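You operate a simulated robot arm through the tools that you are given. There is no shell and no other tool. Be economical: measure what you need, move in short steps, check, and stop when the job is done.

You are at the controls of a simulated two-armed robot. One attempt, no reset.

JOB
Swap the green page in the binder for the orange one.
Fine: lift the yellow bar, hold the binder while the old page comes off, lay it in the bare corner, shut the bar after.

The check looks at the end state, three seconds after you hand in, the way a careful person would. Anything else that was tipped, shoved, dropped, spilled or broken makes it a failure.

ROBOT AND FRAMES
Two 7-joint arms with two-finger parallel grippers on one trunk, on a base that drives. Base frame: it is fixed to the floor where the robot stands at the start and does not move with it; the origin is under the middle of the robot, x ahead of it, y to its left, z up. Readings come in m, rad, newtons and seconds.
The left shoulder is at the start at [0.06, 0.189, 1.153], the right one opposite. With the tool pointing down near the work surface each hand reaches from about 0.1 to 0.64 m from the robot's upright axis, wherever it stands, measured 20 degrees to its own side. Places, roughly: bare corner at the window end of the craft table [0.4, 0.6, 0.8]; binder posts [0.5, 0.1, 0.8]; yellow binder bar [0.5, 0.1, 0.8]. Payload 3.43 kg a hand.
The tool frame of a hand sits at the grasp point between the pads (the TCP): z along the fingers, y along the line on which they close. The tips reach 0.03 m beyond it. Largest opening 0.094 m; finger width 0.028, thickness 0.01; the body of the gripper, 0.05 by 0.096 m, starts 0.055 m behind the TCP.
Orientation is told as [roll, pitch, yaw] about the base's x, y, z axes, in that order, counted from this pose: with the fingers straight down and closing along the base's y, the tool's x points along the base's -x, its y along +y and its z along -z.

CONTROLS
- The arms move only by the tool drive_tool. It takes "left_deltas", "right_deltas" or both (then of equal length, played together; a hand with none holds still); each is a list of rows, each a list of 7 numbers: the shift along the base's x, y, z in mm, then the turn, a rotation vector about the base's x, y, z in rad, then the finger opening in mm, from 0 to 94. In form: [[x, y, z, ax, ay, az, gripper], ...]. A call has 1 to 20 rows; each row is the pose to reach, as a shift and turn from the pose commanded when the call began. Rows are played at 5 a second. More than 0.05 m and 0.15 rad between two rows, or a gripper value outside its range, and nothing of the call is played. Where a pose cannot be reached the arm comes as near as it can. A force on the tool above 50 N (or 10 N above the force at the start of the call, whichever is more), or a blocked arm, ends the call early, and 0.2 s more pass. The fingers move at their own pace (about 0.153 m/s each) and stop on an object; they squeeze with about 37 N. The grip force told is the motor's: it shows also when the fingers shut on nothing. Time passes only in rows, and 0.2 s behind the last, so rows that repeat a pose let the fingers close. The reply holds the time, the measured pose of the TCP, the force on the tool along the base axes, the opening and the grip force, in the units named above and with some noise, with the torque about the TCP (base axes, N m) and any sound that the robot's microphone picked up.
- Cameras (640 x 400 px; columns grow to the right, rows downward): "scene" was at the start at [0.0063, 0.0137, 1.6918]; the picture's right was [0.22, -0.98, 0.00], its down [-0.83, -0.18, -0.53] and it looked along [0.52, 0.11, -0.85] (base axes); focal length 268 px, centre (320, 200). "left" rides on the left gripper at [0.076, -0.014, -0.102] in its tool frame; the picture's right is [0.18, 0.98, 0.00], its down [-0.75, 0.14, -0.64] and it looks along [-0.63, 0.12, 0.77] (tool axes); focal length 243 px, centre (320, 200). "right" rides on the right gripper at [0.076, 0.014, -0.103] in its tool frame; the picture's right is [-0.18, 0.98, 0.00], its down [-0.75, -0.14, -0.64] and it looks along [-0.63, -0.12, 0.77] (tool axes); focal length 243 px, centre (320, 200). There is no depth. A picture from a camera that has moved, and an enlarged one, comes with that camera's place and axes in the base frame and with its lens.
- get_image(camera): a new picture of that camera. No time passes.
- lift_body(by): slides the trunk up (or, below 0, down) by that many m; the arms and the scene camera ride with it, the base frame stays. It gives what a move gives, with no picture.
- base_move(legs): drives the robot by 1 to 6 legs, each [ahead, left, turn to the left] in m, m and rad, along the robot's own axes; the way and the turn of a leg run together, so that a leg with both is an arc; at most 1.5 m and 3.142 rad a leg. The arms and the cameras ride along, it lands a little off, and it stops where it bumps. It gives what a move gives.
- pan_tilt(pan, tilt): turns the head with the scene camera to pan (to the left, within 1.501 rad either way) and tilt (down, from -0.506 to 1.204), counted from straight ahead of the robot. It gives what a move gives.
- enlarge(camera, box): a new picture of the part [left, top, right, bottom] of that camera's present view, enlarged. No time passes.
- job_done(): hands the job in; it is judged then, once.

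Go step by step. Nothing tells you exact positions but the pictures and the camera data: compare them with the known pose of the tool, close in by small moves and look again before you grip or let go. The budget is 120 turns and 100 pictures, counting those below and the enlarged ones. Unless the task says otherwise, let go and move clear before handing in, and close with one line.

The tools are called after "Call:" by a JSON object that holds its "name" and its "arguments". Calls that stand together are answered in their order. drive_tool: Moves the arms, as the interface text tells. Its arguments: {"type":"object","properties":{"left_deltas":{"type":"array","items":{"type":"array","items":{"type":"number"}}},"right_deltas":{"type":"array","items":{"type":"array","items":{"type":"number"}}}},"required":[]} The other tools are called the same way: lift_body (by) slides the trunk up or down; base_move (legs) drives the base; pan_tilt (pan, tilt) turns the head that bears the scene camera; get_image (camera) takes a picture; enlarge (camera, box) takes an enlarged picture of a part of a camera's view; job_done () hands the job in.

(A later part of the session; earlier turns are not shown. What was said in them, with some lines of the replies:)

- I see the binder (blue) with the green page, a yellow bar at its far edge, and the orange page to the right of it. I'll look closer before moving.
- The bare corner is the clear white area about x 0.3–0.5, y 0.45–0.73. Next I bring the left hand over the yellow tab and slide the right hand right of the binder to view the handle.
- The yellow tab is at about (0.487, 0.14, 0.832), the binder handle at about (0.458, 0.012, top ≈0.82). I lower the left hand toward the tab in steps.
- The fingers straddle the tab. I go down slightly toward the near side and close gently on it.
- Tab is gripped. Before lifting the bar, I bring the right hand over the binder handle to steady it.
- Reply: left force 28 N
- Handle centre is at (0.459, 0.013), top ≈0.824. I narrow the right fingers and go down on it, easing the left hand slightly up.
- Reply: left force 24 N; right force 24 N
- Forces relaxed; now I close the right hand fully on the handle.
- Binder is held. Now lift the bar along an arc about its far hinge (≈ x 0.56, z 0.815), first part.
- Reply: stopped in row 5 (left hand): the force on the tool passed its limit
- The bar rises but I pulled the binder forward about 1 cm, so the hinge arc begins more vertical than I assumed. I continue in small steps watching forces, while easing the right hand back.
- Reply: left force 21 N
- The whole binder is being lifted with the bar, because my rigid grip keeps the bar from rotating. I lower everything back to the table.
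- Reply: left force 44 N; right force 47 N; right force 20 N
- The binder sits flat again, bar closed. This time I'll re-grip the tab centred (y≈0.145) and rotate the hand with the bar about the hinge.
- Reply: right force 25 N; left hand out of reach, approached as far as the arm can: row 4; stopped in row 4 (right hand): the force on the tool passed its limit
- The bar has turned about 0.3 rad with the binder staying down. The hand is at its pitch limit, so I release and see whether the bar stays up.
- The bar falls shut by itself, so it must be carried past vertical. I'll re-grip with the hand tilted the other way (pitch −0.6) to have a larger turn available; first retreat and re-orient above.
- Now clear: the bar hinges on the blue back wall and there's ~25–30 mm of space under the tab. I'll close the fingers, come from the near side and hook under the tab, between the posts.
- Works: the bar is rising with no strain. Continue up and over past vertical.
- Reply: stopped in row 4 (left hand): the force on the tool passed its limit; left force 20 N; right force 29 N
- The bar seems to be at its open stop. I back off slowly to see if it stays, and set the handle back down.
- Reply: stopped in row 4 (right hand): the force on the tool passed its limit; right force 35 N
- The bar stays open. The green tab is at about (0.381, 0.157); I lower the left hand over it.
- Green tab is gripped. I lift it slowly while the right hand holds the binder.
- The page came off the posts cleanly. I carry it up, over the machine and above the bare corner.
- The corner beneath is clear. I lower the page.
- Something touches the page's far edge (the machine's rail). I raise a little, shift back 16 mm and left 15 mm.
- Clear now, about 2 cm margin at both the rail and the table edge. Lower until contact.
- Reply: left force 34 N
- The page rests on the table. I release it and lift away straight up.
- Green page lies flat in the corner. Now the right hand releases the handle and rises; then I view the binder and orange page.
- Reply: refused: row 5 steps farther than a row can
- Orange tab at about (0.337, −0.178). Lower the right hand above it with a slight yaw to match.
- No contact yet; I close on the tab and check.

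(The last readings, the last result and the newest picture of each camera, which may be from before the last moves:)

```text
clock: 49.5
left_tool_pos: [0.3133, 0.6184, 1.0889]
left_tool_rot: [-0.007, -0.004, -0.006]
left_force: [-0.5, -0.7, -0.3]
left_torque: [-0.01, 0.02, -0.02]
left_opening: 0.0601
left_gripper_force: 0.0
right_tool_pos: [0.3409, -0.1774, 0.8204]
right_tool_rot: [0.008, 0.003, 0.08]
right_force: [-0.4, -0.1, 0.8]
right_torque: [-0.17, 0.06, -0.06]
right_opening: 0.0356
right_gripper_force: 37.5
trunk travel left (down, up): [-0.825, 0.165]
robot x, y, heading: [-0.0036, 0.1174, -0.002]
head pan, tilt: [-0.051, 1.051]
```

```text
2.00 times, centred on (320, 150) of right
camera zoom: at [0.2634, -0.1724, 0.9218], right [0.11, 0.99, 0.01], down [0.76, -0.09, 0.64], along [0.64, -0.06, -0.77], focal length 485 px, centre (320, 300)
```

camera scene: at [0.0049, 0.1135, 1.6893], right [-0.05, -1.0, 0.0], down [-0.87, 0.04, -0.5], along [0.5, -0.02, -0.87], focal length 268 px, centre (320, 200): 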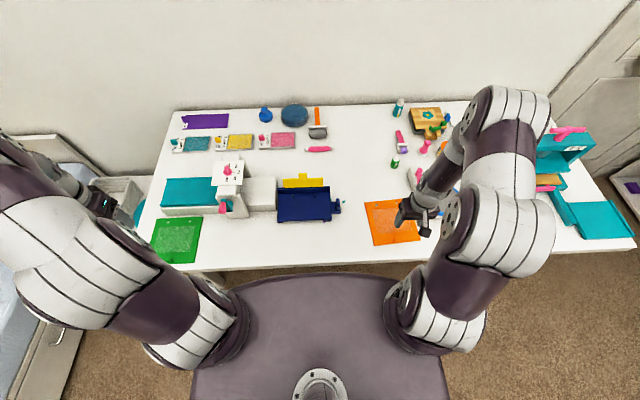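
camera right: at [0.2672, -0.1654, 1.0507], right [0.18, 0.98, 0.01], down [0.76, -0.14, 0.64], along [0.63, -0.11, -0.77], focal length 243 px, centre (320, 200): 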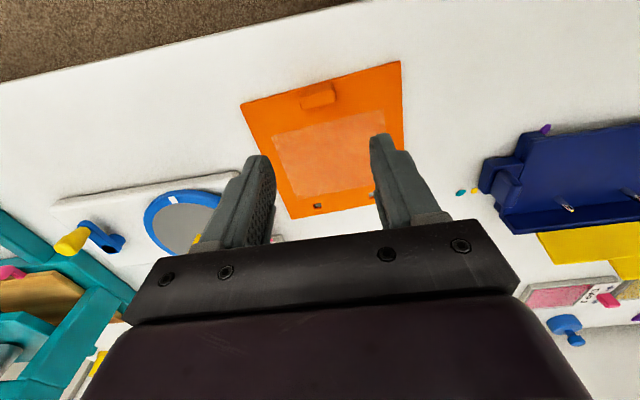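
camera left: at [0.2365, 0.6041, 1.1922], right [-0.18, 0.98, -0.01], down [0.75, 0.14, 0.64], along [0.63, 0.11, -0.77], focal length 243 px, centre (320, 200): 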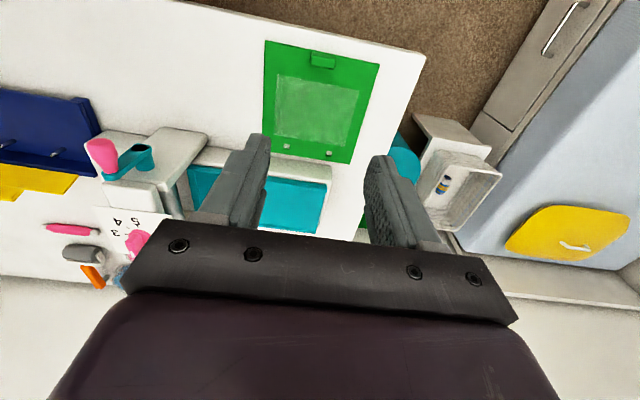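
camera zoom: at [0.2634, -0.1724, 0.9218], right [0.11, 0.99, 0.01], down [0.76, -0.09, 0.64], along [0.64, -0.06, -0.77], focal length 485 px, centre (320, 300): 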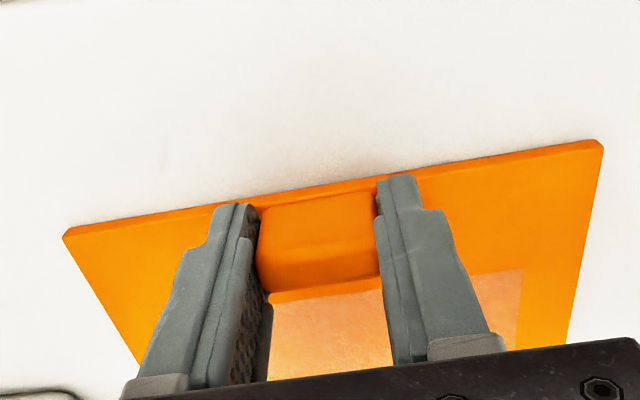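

Orange tab is gripped. I lift it, carry it left to hover over the binder with yaw aligned, staying ~1 cm short of the posts.

Call:
{"name": "drive_tool", "arguments": {"right_deltas": [[0, 0, 20, 0, 0, 0, 20], [0, 0, 50, 0, 0, 0, 20], [0, 0, 85, 0, 0, 0, 20], [0, 0, 120, 0, 0, -0.02, 20], [0, 30, 130, 0, 0, -0.04, 20], [0, 70, 130, 0, 0, -0.06, 20], [5, 110, 130, 0, 0, -0.08, 20], [10, 150, 130, 0, 0, -0.08, 20], [13, 190, 130, 0, 0, -0.08, 20], [17, 230, 130, 0, 0, -0.08, 20], [17, 265, 130, 0, 0, -0.08, 20], [17, 300, 130, 0, 0, -0.08, 20], [17, 320, 130, 0, 0, -0.08, 20], [17, 327, 130, 0, 0, -0.08, 20]]}}

Call:
{"name": "enlarge", "arguments": {"camera": "scene", "box": [240, 150, 400, 250]}}

Call:
{"name": "get_image", "arguments": {"camera": "right"}}

```text
clock: 52.5
left_tool_pos: [0.3141, 0.6178, 1.0885]
left_tool_rot: [-0.007, -0.002, -0.007]
left_force: [-0.2, 0.7, 0.4]
left_torque: [-0.01, 0.0, 0.0]
left_opening: 0.0599
left_gripper_force: 0.0
right_tool_pos: [0.3565, 0.1484, 0.9493]
right_tool_rot: [0.01, 0.002, -0.003]
right_force: [0.3, 0.8, -1.2]
right_torque: [-0.02, 0.05, -0.03]
right_opening: 0.0355
right_gripper_force: 37.0
trunk travel left (down, up): [-0.825, 0.165]
robot x, y, heading: [-0.0015, 0.1167, 0.0]
head pan, tilt: [-0.051, 1.051]
```

```text
4.00 times, centred on (320, 200) of scene
camera zoom: at [0.0053, 0.1149, 1.6893], right [-0.05, -1.0, 0.0], down [-0.87, 0.04, -0.5], along [0.5, -0.03, -0.87], focal length 1072 px, centre (320, 200)
```

zoom: 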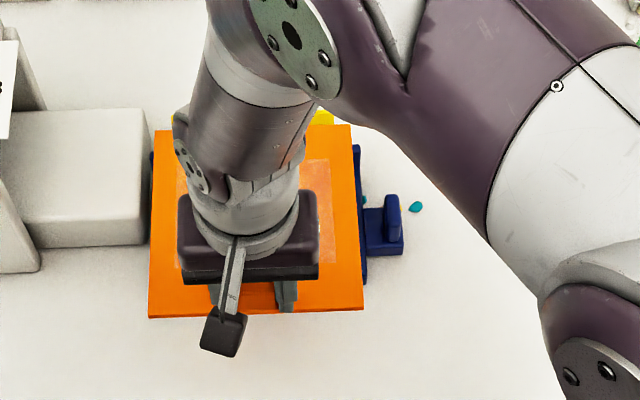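

```text
28 pictures are left
camera right: at [0.281, 0.1608, 1.0514], right [0.19, 0.98, 0.01], down [0.76, -0.15, 0.64], along [0.63, -0.11, -0.77], focal length 243 px, centre (320, 200)
```

right: 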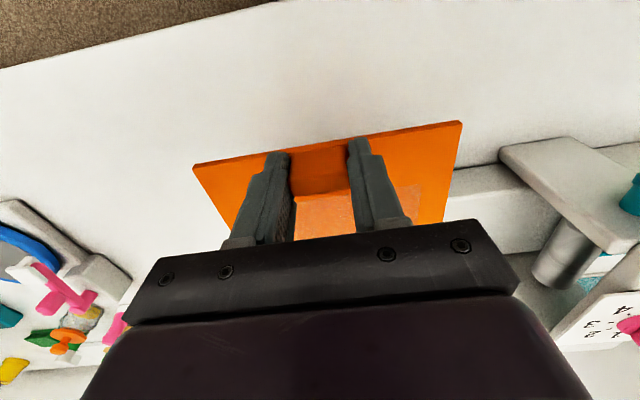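

The arm hides the holes from the head camera, so I bring the left hand's camera in from the side as an eye.

Call:
{"name": "drive_tool", "arguments": {"left_deltas": [[20, -45, 10, 0, 0, 0, 60], [40, -90, 20, 0, 0, 0, 60], [60, -135, 20, 0, 0, 0, 60], [80, -180, 20, 0, 0, 0, 60], [86, -225, 15, 0, 0, 0, 60], [86, -265, 10, 0, 0, 0, 60]]}}

Call:
{"name": "get_image", "arguments": {"camera": "left"}}

```text
refused: row 1 steps farther than a row can; nothing moved
```

```text
27 pictures are left
camera left: at [0.2383, 0.6047, 1.1911], right [-0.18, 0.98, -0.01], down [0.75, 0.14, 0.64], along [0.63, 0.11, -0.77], focal length 243 px, centre (320, 200)
```

left: 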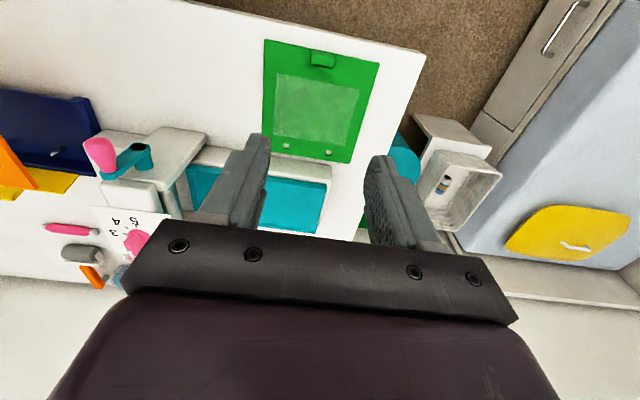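

Call:
{"name": "drive_tool", "arguments": {"left_deltas": [[10, -40, 5, 0, 0, 0, 60], [25, -80, 10, 0, 0, 0, 60], [40, -120, 10, 0, 0, 0, 60], [55, -160, 10, 0, 0, 0, 60], [70, -200, 10, 0, 0, 0, 60], [80, -240, 10, 0, 0, 0, 60], [86, -265, 10, 0, 0, 0, 60]]}}

Call:
{"name": "get_image", "arguments": {"camera": "left"}}

```text
clock: 54.1
left_tool_pos: [0.3998, 0.3527, 1.0992]
left_tool_rot: [-0.008, -0.004, -0.006]
left_force: [0.8, -1.3, 0.5]
left_torque: [0.01, -0.03, -0.01]
left_opening: 0.0599
left_gripper_force: 0.0
right_tool_pos: [0.3564, 0.1475, 0.9485]
right_tool_rot: [0.011, 0.004, 0.0]
right_force: [0.2, 0.5, -0.9]
right_torque: [-0.01, 0.09, -0.01]
right_opening: 0.0355
right_gripper_force: 37.1
trunk travel left (down, up): [-0.825, 0.165]
robot x, y, heading: [-0.0006, 0.1236, -0.003]
head pan, tilt: [-0.051, 1.051]
```

```text
26 pictures are left
camera left: at [0.324, 0.3398, 1.2015], right [-0.18, 0.98, -0.01], down [0.75, 0.14, 0.64], along [0.63, 0.11, -0.77], focal length 243 px, centre (320, 200)
```

left: 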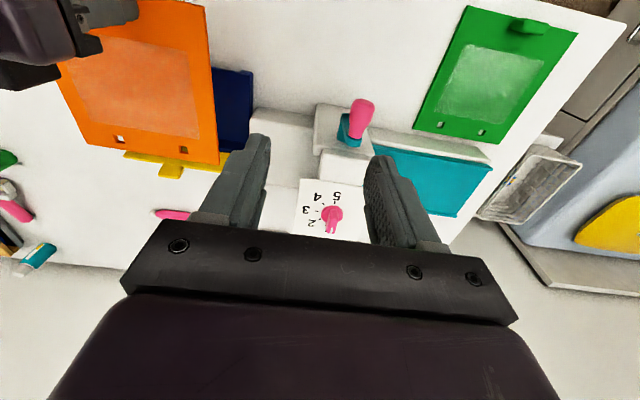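

Holes read at mid (0.5075, 0.152). To measure the posts with the same camera I pull the page back 60 mm temporarily.

Call:
{"name": "drive_tool", "arguments": {"right_deltas": [[-30, 0, 0, 0, 0, 0, 20], [-60, 0, 0, 0, 0, 0, 20]]}}

Call:
{"name": "enlarge", "arguments": {"camera": "left", "box": [40, 50, 300, 220]}}

```text
clock: 54.7
left_tool_pos: [0.3999, 0.3546, 1.0999]
left_tool_rot: [-0.007, -0.004, -0.005]
left_force: [0.1, 0.2, 0.5]
left_torque: [-0.01, -0.02, -0.01]
left_opening: 0.0602
left_gripper_force: 0.1
right_tool_pos: [0.2974, 0.1483, 0.9491]
right_tool_rot: [0.009, 0.004, -0.002]
right_force: [0.6, 0.8, -0.7]
right_torque: [-0.04, 0.01, -0.03]
right_opening: 0.0354
right_gripper_force: 37.1
trunk travel left (down, up): [-0.825, 0.165]
robot x, y, heading: [-0.001, 0.1221, -0.0]
head pan, tilt: [-0.051, 1.051]
```

```text
2.35 times, centred on (170, 135) of left
camera zoom: at [0.323, 0.3407, 1.2017], right [-0.18, 0.98, -0.01], down [0.75, 0.14, 0.64], along [0.63, 0.11, -0.77], focal length 571 px, centre (673, 353)
```

zoom: 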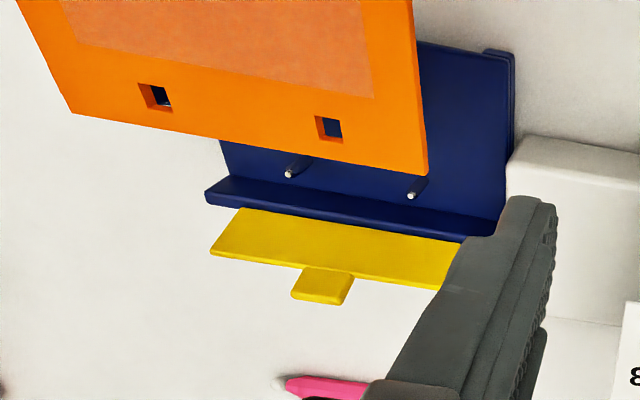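

Posts mid ≈ (0.521, 0.152), hole offset from TCP ≈ (0.1515, 0). I move the page over the posts, lower to hover just above, and bring the left camera closer.

Call:
{"name": "drive_tool", "arguments": {"right_deltas": [[30, 0, 0, 0, 0, 0, 20], [60, 2, 0, 0, 0, 0, 20], [72, 3, -20, 0, 0, 0, 20], [72, 3, -45, 0, 0, 0, 20], [72, 3, -60, 0, 0, 0, 20]], "left_deltas": [[5, -12, -10, 0, 0, 0, 40], [10, -24, -20, 0, 0, 0, 40], [15, -36, -40, 0, 0, 0, 40], [20, -48, -60, 0, 0, 0, 40], [20, -50, -70, 0, 0, 0, 40]]}}

Call:
{"name": "get_image", "arguments": {"camera": "left"}}

```text
clock: 55.9
left_tool_pos: [0.4216, 0.3021, 1.0291]
left_tool_rot: [-0.008, -0.004, -0.005]
left_force: [-0.1, -1.0, 0.1]
left_torque: [-0.03, 0.01, 0.0]
left_opening: 0.04
left_gripper_force: 0.1
right_tool_pos: [0.3699, 0.1521, 0.8887]
right_tool_rot: [0.008, 0.003, -0.001]
right_force: [-0.5, -0.7, -0.9]
right_torque: [0.0, 0.03, 0.02]
right_opening: 0.0351
right_gripper_force: 36.9
trunk travel left (down, up): [-0.825, 0.165]
robot x, y, heading: [-0.001, 0.1198, 0.004]
head pan, tilt: [-0.051, 1.051]
```

```text
24 pictures are left
camera left: at [0.3444, 0.2891, 1.1321], right [-0.18, 0.98, -0.01], down [0.75, 0.14, 0.64], along [0.63, 0.11, -0.77], focal length 243 px, centre (320, 200)
```

left: 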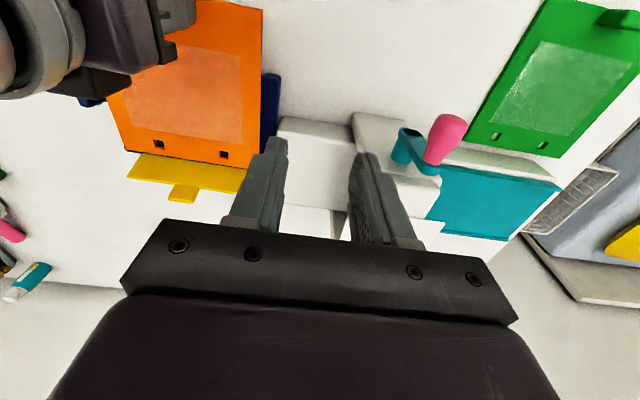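

Call:
{"name": "enlarge", "arguments": {"camera": "left", "box": [120, 110, 280, 210]}}

```text
4.00 times, centred on (200, 160) of left
camera zoom: at [0.3444, 0.2891, 1.1321], right [-0.18, 0.98, -0.01], down [0.75, 0.14, 0.64], along [0.63, 0.11, -0.77], focal length 970 px, centre (800, 360)
```

zoom: 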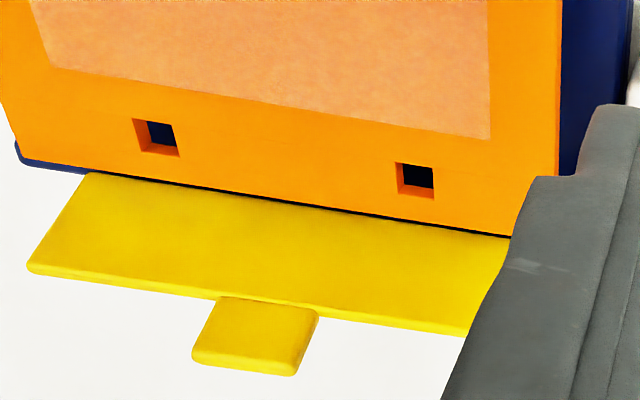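

Estimates put the holes within ~1–2 mm of the posts. Lower to just above the tips and look through the holes.

Call:
{"name": "drive_tool", "arguments": {"right_deltas": [[0.5, -1, -7, 0, 0, 0, 20], [0.5, -1, -14, 0, 0, 0, 20]]}}

Call:
{"name": "enlarge", "arguments": {"camera": "left", "box": [120, 110, 280, 210]}}

```text
clock: 56.5
left_tool_pos: [0.4217, 0.3016, 1.0294]
left_tool_rot: [-0.008, -0.005, -0.006]
left_force: [-0.6, 0.7, -0.8]
left_torque: [-0.01, -0.01, -0.03]
left_opening: 0.04
left_gripper_force: 0.1
right_tool_pos: [0.3698, 0.1505, 0.8751]
right_tool_rot: [0.009, 0.003, 0.0]
right_force: [0.0, 0.6, 0.5]
right_torque: [-0.01, 0.06, 0.0]
right_opening: 0.0351
right_gripper_force: 37.4
trunk travel left (down, up): [-0.825, 0.165]
robot x, y, heading: [-0.004, 0.1187, 0.0]
head pan, tilt: [-0.051, 1.051]
```

```text
4.00 times, centred on (200, 160) of left
camera zoom: at [0.3443, 0.2892, 1.1321], right [-0.18, 0.98, -0.01], down [0.75, 0.14, 0.64], along [0.63, 0.11, -0.77], focal length 970 px, centre (800, 360)
```

zoom: 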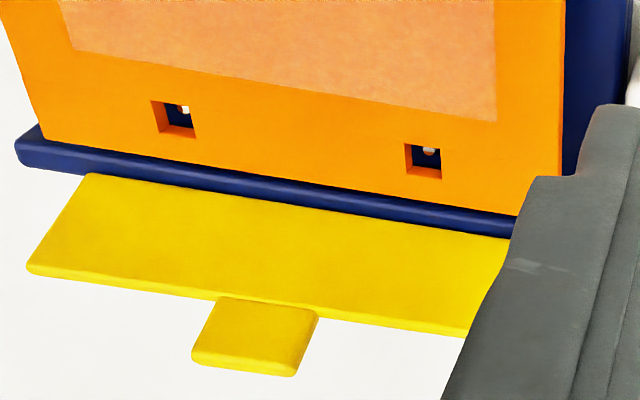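

Both post tips are visible in the holes and line up when extrapolated downward (1 mm left needed). I lower slowly.

Call:
{"name": "drive_tool", "arguments": {"right_deltas": [[0, 1, -4, 0, 0, 0, 20], [0, 1, -8, 0, 0, 0, 20], [0, 1, -12, 0, 0, 0, 20], [0, 1, -16, 0, 0, 0, 20], [0, 1, -20, 0, 0, 0, 20]]}}

Call:
{"name": "enlarge", "arguments": {"camera": "left", "box": [120, 90, 280, 190]}}

```text
clock: 57.7
left_tool_pos: [0.4209, 0.3021, 1.0301]
left_tool_rot: [-0.006, -0.003, -0.005]
left_force: [0.8, 0.9, 0.3]
left_torque: [-0.03, 0.03, -0.03]
left_opening: 0.0399
left_gripper_force: 0.1
right_tool_pos: [0.37, 0.1519, 0.8546]
right_tool_rot: [0.009, 0.005, -0.001]
right_force: [0.1, 0.2, -0.9]
right_torque: [-0.03, 0.02, 0.0]
right_opening: 0.0355
right_gripper_force: 37.3
trunk travel left (down, up): [-0.825, 0.165]
robot x, y, heading: [0.0, 0.1223, -0.003]
head pan, tilt: [-0.051, 1.051]
```

```text
4.00 times, centred on (200, 140) of left
camera zoom: at [0.3443, 0.2891, 1.1321], right [-0.18, 0.98, -0.01], down [0.75, 0.14, 0.64], along [0.63, 0.11, -0.77], focal length 970 px, centre (800, 440)
```

zoom: 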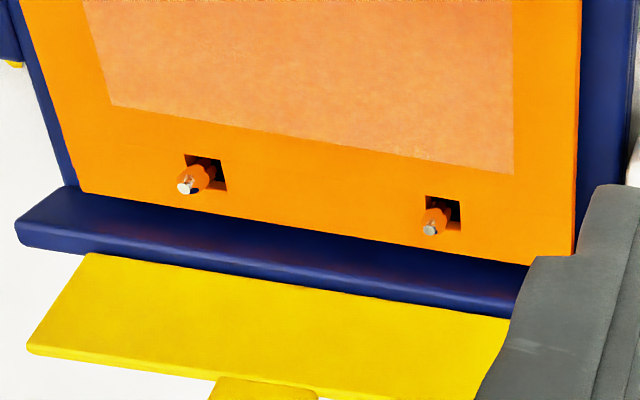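

The posts are through both holes. Continue down until it seats.

Call:
{"name": "drive_tool", "arguments": {"right_deltas": [[0, 0, -3, 0, 0, 0, 20], [0, 0, -6, 0, 0, 0, 20], [0, 0, -9, 0, 0, 0, 20], [0, 0, -12, 0, 0, 0, 20], [0, 0, -14, 0, 0, 0, 20]]}}

Call:
{"name": "enlarge", "arguments": {"camera": "left", "box": [100, 50, 280, 190]}}

```text
clock: 58.9
left_tool_pos: [0.418, 0.3029, 1.0295]
left_tool_rot: [-0.007, -0.004, -0.005]
left_force: [-0.9, -0.5, 0.7]
left_torque: [0.02, 0.0, 0.0]
left_opening: 0.04
left_gripper_force: 0.1
right_tool_pos: [0.3692, 0.1506, 0.843]
right_tool_rot: [0.008, 0.002, -0.001]
right_force: [-4.3, 0.9, 10.2]
right_torque: [-0.61, -0.77, 0.08]
right_opening: 0.0356
right_gripper_force: 36.5
trunk travel left (down, up): [-0.825, 0.165]
robot x, y, heading: [-0.0022, 0.1207, 0.005]
head pan, tilt: [-0.051, 1.051]
```

```text
2.86 times, centred on (190, 120) of left
camera zoom: at [0.3428, 0.2892, 1.1327], right [-0.18, 0.98, -0.01], down [0.75, 0.14, 0.64], along [0.63, 0.11, -0.76], focal length 693 px, centre (691, 429)
```

zoom: 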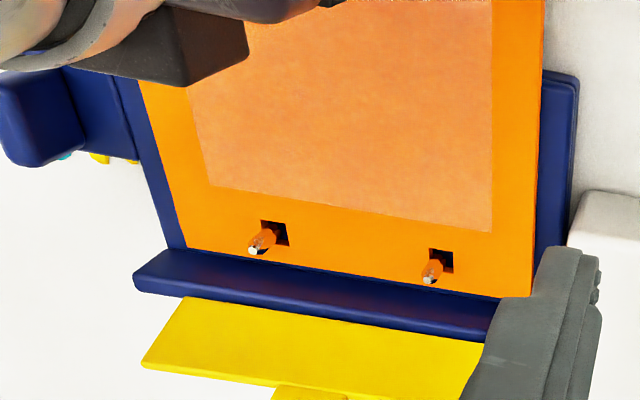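

Contact at the expected seat height. I release the tab, rise, and look.

Call:
{"name": "drive_tool", "arguments": {"right_deltas": [[0, 0, 2, 0, 0, 0, 36], [0, 0, 2, 0, 0, 0, 50], [0, 0, 4, 0, 0, 0, 60], [0, 0, 30, 0, 0, 0, 60], [0, 0, 70, 0, 0, 0, 60], [0, -20, 110, 0, 0, 0, 60], [0, -60, 130, 0, 0, 0, 60], [0, -100, 130, 0, 0, 0, 60], [0, -140, 130, 0, 0, 0, 60]]}}

Call:
{"name": "enlarge", "arguments": {"camera": "left", "box": [60, 0, 300, 190]}}

Call:
{"name": "enlarge", "arguments": {"camera": "scene", "box": [240, 150, 400, 250]}}

```text
clock: 60.9
left_tool_pos: [0.4205, 0.3014, 1.0296]
left_tool_rot: [-0.008, -0.005, -0.006]
left_force: [1.0, -0.3, 0.3]
left_torque: [0.02, 0.03, 0.0]
left_opening: 0.0402
left_gripper_force: 0.1
right_tool_pos: [0.3702, 0.0092, 0.9703]
right_tool_rot: [0.011, 0.005, 0.0]
right_force: [0.4, 0.1, 0.2]
right_torque: [0.02, 0.01, -0.04]
right_opening: 0.0598
right_gripper_force: 0.1
trunk travel left (down, up): [-0.825, 0.165]
robot x, y, heading: [-0.005, 0.1178, 0.0]
head pan, tilt: [-0.051, 1.051]
```

```text
2.11 times, centred on (180, 95) of left
camera zoom: at [0.3442, 0.2879, 1.1324], right [-0.18, 0.98, -0.01], down [0.75, 0.14, 0.64], along [0.63, 0.11, -0.77], focal length 511 px, centre (615, 421)
```

zoom: 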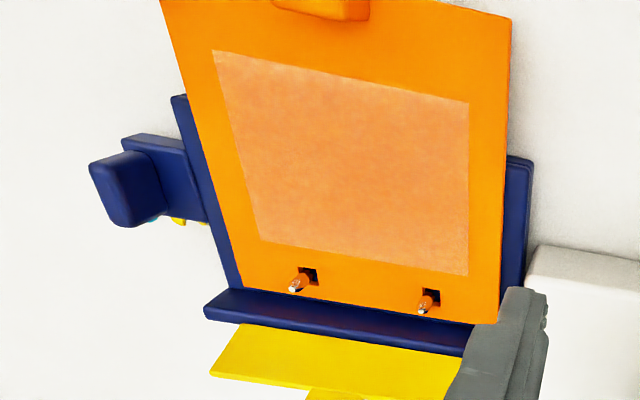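

```text
4.00 times, centred on (320, 200) of scene
camera zoom: at [0.0054, 0.1131, 1.6893], right [-0.05, -1.0, 0.0], down [-0.87, 0.04, -0.5], along [0.5, -0.02, -0.87], focal length 1072 px, centre (320, 200)
```

zoom: 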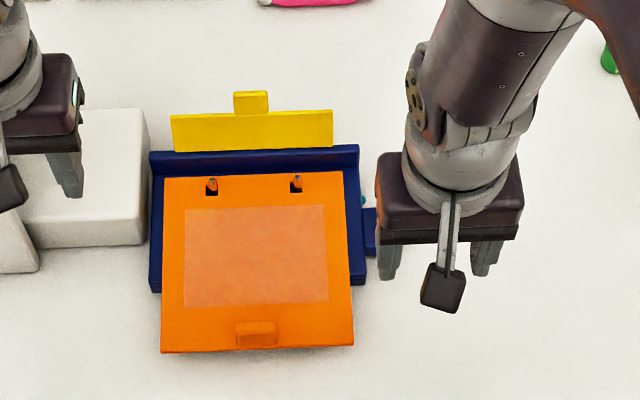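

The orange page is seated on both posts. Now I close the bar: left fingers closed, tilted, reach over behind the tab (tip ≈ (0.576, 0.147, 0.893)).

Call:
{"name": "drive_tool", "arguments": {"left_deltas": [[10, -25, 0, 0, -0.1, 0, 20], [25, -60, 0, 0, -0.2, 0, 0], [40, -95, 0, 0, -0.3, 0, 0], [60, -125, 0, 0, -0.4, 0, 0], [85, -150, 0, 0, -0.5, 0, 0], [110, -155, -10, 0, -0.6, 0, 0], [140, -155, -20, 0, -0.6, 0, 0], [170, -155, -40, 0, -0.6, 0, 0], [178, -155, -70, 0, -0.6, 0, 0]]}}

Call:
{"name": "get_image", "arguments": {"camera": "left"}}

Call:
{"name": "enlarge", "arguments": {"camera": "right", "box": [320, 50, 640, 250]}}

```text
clock: 62.9
left_tool_pos: [0.5997, 0.1475, 0.9592]
left_tool_rot: [-0.004, -0.601, -0.007]
left_force: [-0.6, 0.1, -0.7]
left_torque: [-0.01, -0.01, 0.0]
left_opening: 0.0
left_gripper_force: 32.8
right_tool_pos: [0.372, 0.0111, 0.9706]
right_tool_rot: [0.006, 0.003, 0.0]
right_force: [-0.2, -0.2, -0.2]
right_torque: [-0.01, 0.01, 0.04]
right_opening: 0.0602
right_gripper_force: 0.0
trunk travel left (down, up): [-0.825, 0.165]
robot x, y, heading: [-0.0011, 0.1203, -0.002]
head pan, tilt: [-0.051, 1.051]
```

```text
17 pictures are left
camera left: at [0.4785, 0.1347, 1.0011], right [-0.14, 0.98, -0.11], down [0.26, 0.14, 0.96], along [0.96, 0.11, -0.27], focal length 243 px, centre (320, 200)
```

left: 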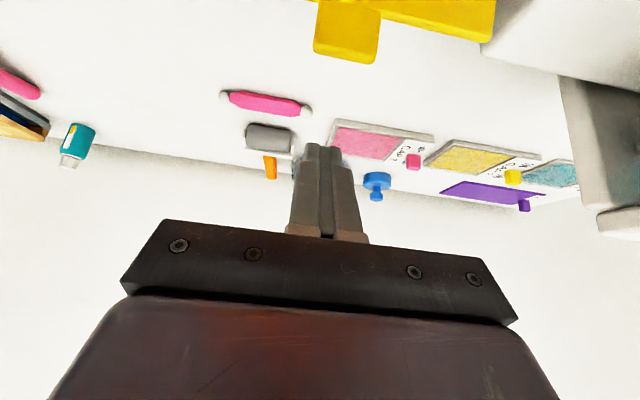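

```text
2.00 times, centred on (480, 150) of right
camera zoom: at [0.2945, 0.0237, 1.0727], right [0.18, 0.98, 0.01], down [0.76, -0.15, 0.64], along [0.63, -0.11, -0.77], focal length 485 px, centre (0, 300)
```

zoom: 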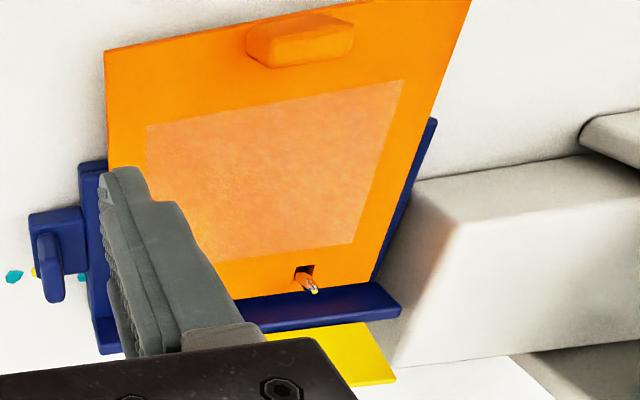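

Call:
{"name": "drive_tool", "arguments": {"left_deltas": [[8, 3, -15, 0, 0, 0, 0], [8, 3, -35, 0, 0, 0, 0], [8, 3, -54, 0, 0, 0, 0]]}}

Call:
{"name": "get_image", "arguments": {"camera": "left"}}

```text
clock: 63.7
left_tool_pos: [0.6056, 0.1494, 0.9047]
left_tool_rot: [-0.004, -0.604, -0.007]
left_force: [-0.4, -0.1, 0.3]
left_torque: [0.0, 0.0, 0.03]
left_opening: 0.0001
left_gripper_force: 33.6
right_tool_pos: [0.371, 0.0103, 0.9702]
right_tool_rot: [0.009, 0.005, 0.001]
right_force: [0.4, 0.7, -0.3]
right_torque: [-0.01, -0.01, -0.03]
right_opening: 0.0601
right_gripper_force: 0.1
trunk travel left (down, up): [-0.825, 0.165]
robot x, y, heading: [-0.0025, 0.123, 0.0]
head pan, tilt: [-0.051, 1.051]
```

```text
15 pictures are left
camera left: at [0.4864, 0.137, 0.9469], right [-0.14, 0.98, -0.11], down [0.26, 0.14, 0.96], along [0.96, 0.11, -0.27], focal length 243 px, centre (320, 200)
```

left: 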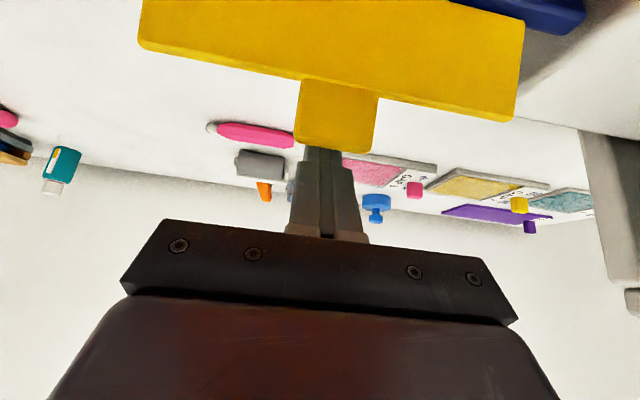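

The finger is behind the tab. Pull the bar toward the robot.

Call:
{"name": "drive_tool", "arguments": {"left_deltas": [[-10, 0, 1, 0, 0, 0, 0], [-20, 0, 2, 0, 0, 0, 0], [-30, 0, 3, 0, 0, 0, 0], [-40, 0, 3, 0, 0, 0, 0], [-50, 0, 2, 0, 0, 0, 0], [-60, 0, 0, 0, 0, 0, 0], [-70, 0, -4, 0, 0, 0, 0]]}}

Call:
{"name": "get_image", "arguments": {"camera": "left"}}

```text
clock: 65.3
left_tool_pos: [0.536, 0.1503, 0.9023]
left_tool_rot: [-0.004, -0.603, -0.007]
left_force: [-0.3, 0.7, -0.3]
left_torque: [0.0, 0.02, -0.01]
left_opening: 0.0
left_gripper_force: 33.2
right_tool_pos: [0.3701, 0.0114, 0.9711]
right_tool_rot: [0.01, 0.002, 0.0]
right_force: [0.4, -0.6, -0.1]
right_torque: [0.01, -0.01, 0.01]
right_opening: 0.0597
right_gripper_force: 0.0
trunk travel left (down, up): [-0.825, 0.165]
robot x, y, heading: [-0.0004, 0.1184, -0.001]
head pan, tilt: [-0.051, 1.051]
```

```text
14 pictures are left
camera left: at [0.4157, 0.1373, 0.943], right [-0.14, 0.98, -0.11], down [0.26, 0.14, 0.96], along [0.96, 0.11, -0.27], focal length 243 px, centre (320, 200)
```

left: 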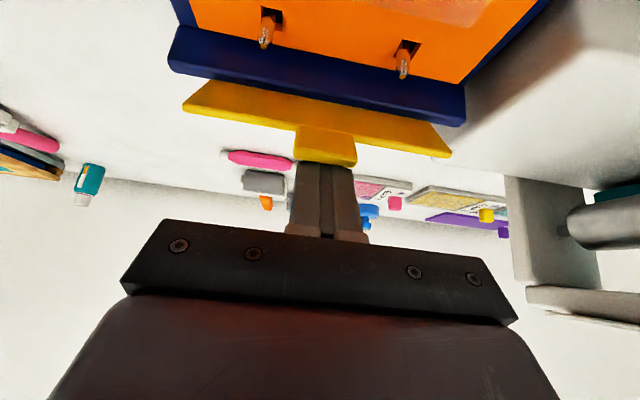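

Call:
{"name": "drive_tool", "arguments": {"left_deltas": [[-8, 0, -3, 0, 0, 0, 0], [-16, 0, -8, 0, 0, 0, 0], [-24, 0, -15, 0, 0, 0, 0], [-30, 0, -22, 0, 0, 0, 0]]}}

Call:
{"name": "get_image", "arguments": {"camera": "left"}}

```text
clock: 66.3
left_tool_pos: [0.5069, 0.1511, 0.8791]
left_tool_rot: [-0.003, -0.605, -0.004]
left_force: [-0.2, 0.6, -0.5]
left_torque: [-0.02, -0.01, 0.01]
left_opening: 0.0003
left_gripper_force: 33.2
right_tool_pos: [0.3692, 0.0114, 0.9706]
right_tool_rot: [0.008, 0.001, -0.002]
right_force: [0.0, 0.1, 0.5]
right_torque: [0.01, 0.03, 0.0]
right_opening: 0.0599
right_gripper_force: 0.1
trunk travel left (down, up): [-0.825, 0.165]
robot x, y, heading: [-0.0019, 0.1182, 0.001]
head pan, tilt: [-0.051, 1.051]
```

```text
13 pictures are left
camera left: at [0.3855, 0.1377, 0.9206], right [-0.14, 0.98, -0.11], down [0.26, 0.14, 0.96], along [0.96, 0.11, -0.27], focal length 243 px, centre (320, 200)
```

left: 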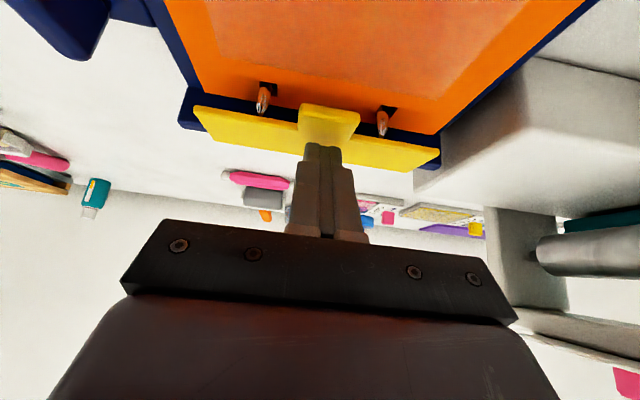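

The bar has swung down. I press gently on it to ensure it's shut, then retreat.

Call:
{"name": "drive_tool", "arguments": {"left_deltas": [[0, 0, -3, 0, 0, 0, 0], [0, 0, -6, 0, 0, 0, 0]]}}

```text
clock: 66.9
left_tool_pos: [0.5065, 0.1498, 0.8742]
left_tool_rot: [-0.006, -0.607, -0.004]
left_force: [-0.9, -0.4, 6.3]
left_torque: [0.04, -0.03, 0.0]
left_opening: 0.0
left_gripper_force: 33.3
right_tool_pos: [0.3697, 0.011, 0.9722]
right_tool_rot: [0.008, 0.002, -0.001]
right_force: [-0.4, -1.0, -0.2]
right_torque: [0.0, -0.02, -0.03]
right_opening: 0.06
right_gripper_force: 0.1
trunk travel left (down, up): [-0.825, 0.165]
robot x, y, heading: [-0.0001, 0.118, 0.002]
head pan, tilt: [-0.051, 1.051]
```

Contact at ~6 N, bar is down. Retreat the left hand up and back, then inspect.

Call:
{"name": "drive_tool", "arguments": {"left_deltas": [[0, 0, 15, 0, 0, 0, 0], [0, 0, 50, 0, 0.1, 0, 0], [-10, 0, 90, 0, 0.2, 0, 20], [-20, 20, 130, 0, 0.3, 0, 40], [-30, 60, 150, 0, 0.4, 0, 40], [-50, 100, 160, 0, 0.5, 0, 40], [-70, 140, 160, 0, 0.6, 0, 40], [-80, 180, 160, 0, 0.6, 0, 40]]}}

Call:
{"name": "enlarge", "arguments": {"camera": "scene", "box": [240, 150, 400, 250]}}

Call:
{"name": "enlarge", "arguments": {"camera": "right", "box": [320, 50, 640, 250]}}

Call:
{"name": "get_image", "arguments": {"camera": "left"}}

```text
clock: 68.7
left_tool_pos: [0.4256, 0.3316, 1.033]
left_tool_rot: [-0.009, -0.004, -0.006]
left_force: [-0.5, 0.3, -0.5]
left_torque: [-0.04, -0.02, 0.02]
left_opening: 0.0403
left_gripper_force: 0.0
right_tool_pos: [0.3695, 0.011, 0.971]
right_tool_rot: [0.009, 0.002, 0.0]
right_force: [0.3, -0.3, 0.6]
right_torque: [-0.01, 0.02, -0.01]
right_opening: 0.0601
right_gripper_force: 0.0
trunk travel left (down, up): [-0.825, 0.165]
robot x, y, heading: [0.0006, 0.1193, -0.002]
head pan, tilt: [-0.051, 1.051]
```

```text
4.00 times, centred on (320, 200) of scene
camera zoom: at [0.0047, 0.1167, 1.6893], right [-0.05, -1.0, 0.0], down [-0.87, 0.04, -0.5], along [0.5, -0.03, -0.87], focal length 1072 px, centre (320, 200)
```

zoom: 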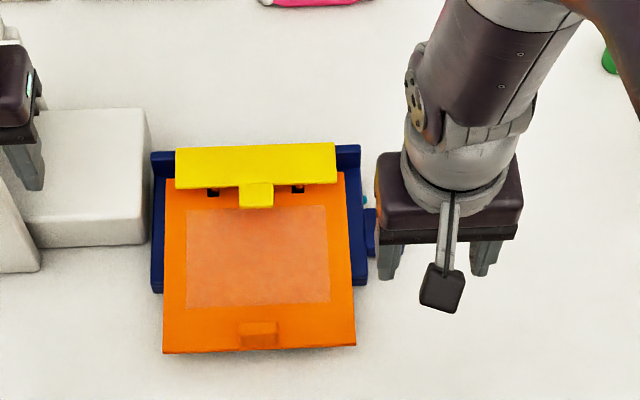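

```text
2.00 times, centred on (480, 150) of right
camera zoom: at [0.294, 0.0246, 1.073], right [0.18, 0.98, 0.01], down [0.75, -0.15, 0.64], along [0.63, -0.11, -0.77], focal length 485 px, centre (0, 300)
```

zoom: 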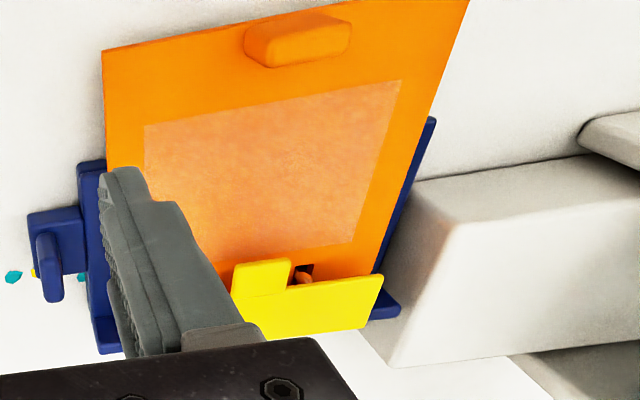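

```text
10 pictures are left
camera left: at [0.3497, 0.3192, 1.1353], right [-0.18, 0.98, -0.01], down [0.75, 0.14, 0.64], along [0.63, 0.11, -0.77], focal length 243 px, centre (320, 200)
```

left: 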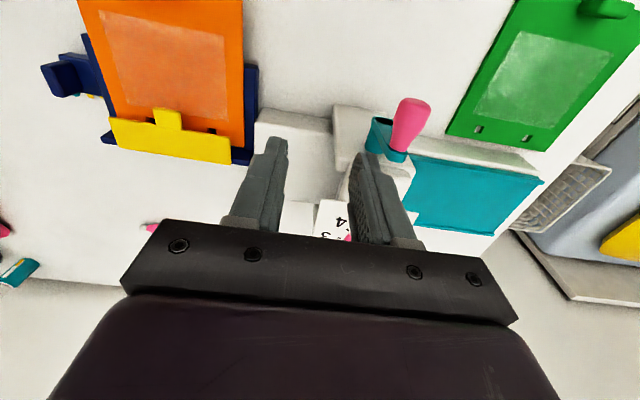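

Call:
{"name": "enlarge", "arguments": {"camera": "left", "box": [90, 80, 270, 190]}}

```text
3.56 times, centred on (180, 135) of left
camera zoom: at [0.3497, 0.3192, 1.1353], right [-0.18, 0.98, -0.01], down [0.75, 0.14, 0.64], along [0.63, 0.11, -0.77], focal length 863 px, centre (818, 431)
```

zoom: 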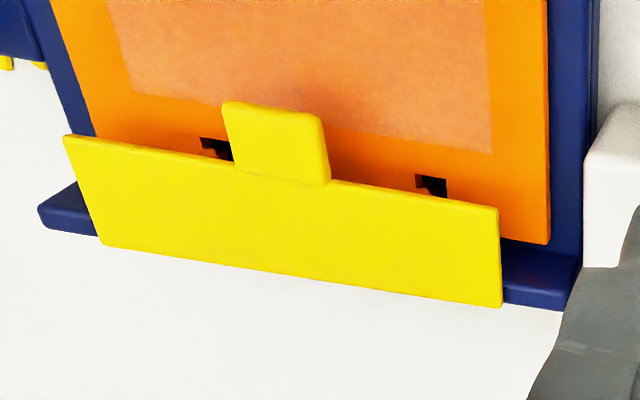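

The bar lies flat at z≈0.835, as at the start, over the orange page on both posts. I move both hands clear and take one last look.

Call:
{"name": "drive_tool", "arguments": {"left_deltas": [[0, 10, 30, 0, 0, 0, 60], [0, 30, 60, 0, 0, 0, 60], [0, 60, 80, 0, 0, 0, 60]], "right_deltas": [[0, -20, 40, 0, 0, 0, 60], [-5, -40, 80, 0, 0, 0, 60], [-10, -70, 115, 0, 0, 0, 60]]}}

Call:
{"name": "get_image", "arguments": {"camera": "scene"}}

Call:
{"name": "get_image", "arguments": {"camera": "left"}}

```text
clock: 69.5
left_tool_pos: [0.4272, 0.3918, 1.1131]
left_tool_rot: [-0.004, -0.002, -0.005]
left_force: [-0.3, -0.3, 1.0]
left_torque: [0.0, -0.04, -0.01]
left_opening: 0.0601
left_gripper_force: 0.2
right_tool_pos: [0.3597, -0.0592, 1.0862]
right_tool_rot: [0.007, 0.002, 0.002]
right_force: [0.0, -0.9, -0.5]
right_torque: [0.02, -0.02, 0.02]
right_opening: 0.0599
right_gripper_force: 0.1
trunk travel left (down, up): [-0.825, 0.165]
robot x, y, heading: [0.0048, 0.1142, -0.0]
head pan, tilt: [-0.051, 1.051]
```

```text
8 pictures are left
camera scene: at [0.0044, 0.1147, 1.6893], right [-0.05, -1.0, 0.0], down [-0.87, 0.04, -0.5], along [0.5, -0.03, -0.87], focal length 268 px, centre (320, 200)
```

scene: 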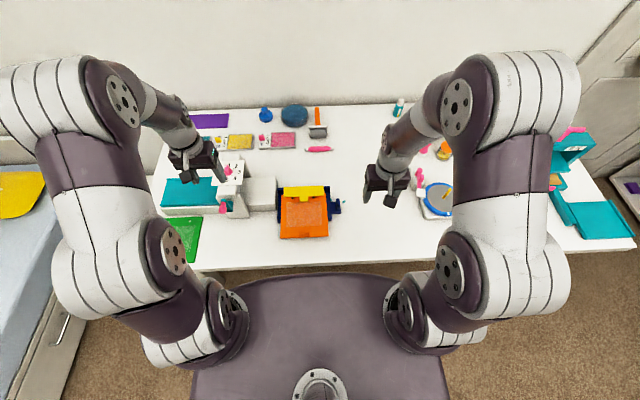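

```text
7 pictures are left
camera left: at [0.3502, 0.3784, 1.2156], right [-0.18, 0.98, -0.01], down [0.75, 0.14, 0.64], along [0.63, 0.11, -0.77], focal length 243 px, centre (320, 200)
```

left: 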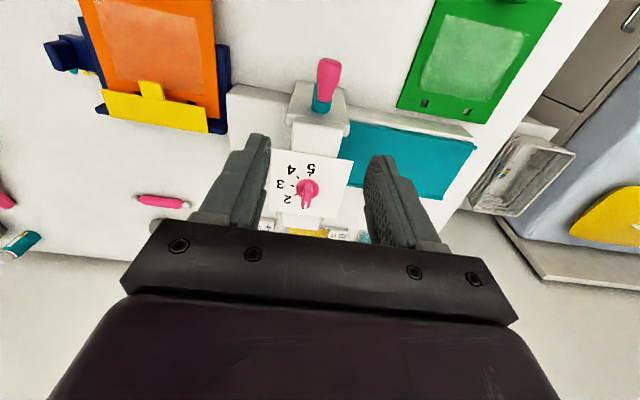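

The orange page is in the binder with the bar shut, the green page lies in the bare corner, and both hands are clear. I'm handing in.

Call:
{"name": "job_done", "arguments": {}}

```text
The job is handed in.
```

The pages are swapped: the orange page is on both binder posts under the shut yellow bar, and the green page lies flat in the bare corner. The binder ended about 1 cm farther from the robot than it started, because I dragged it and briefly lifted it on my first try at the bar.
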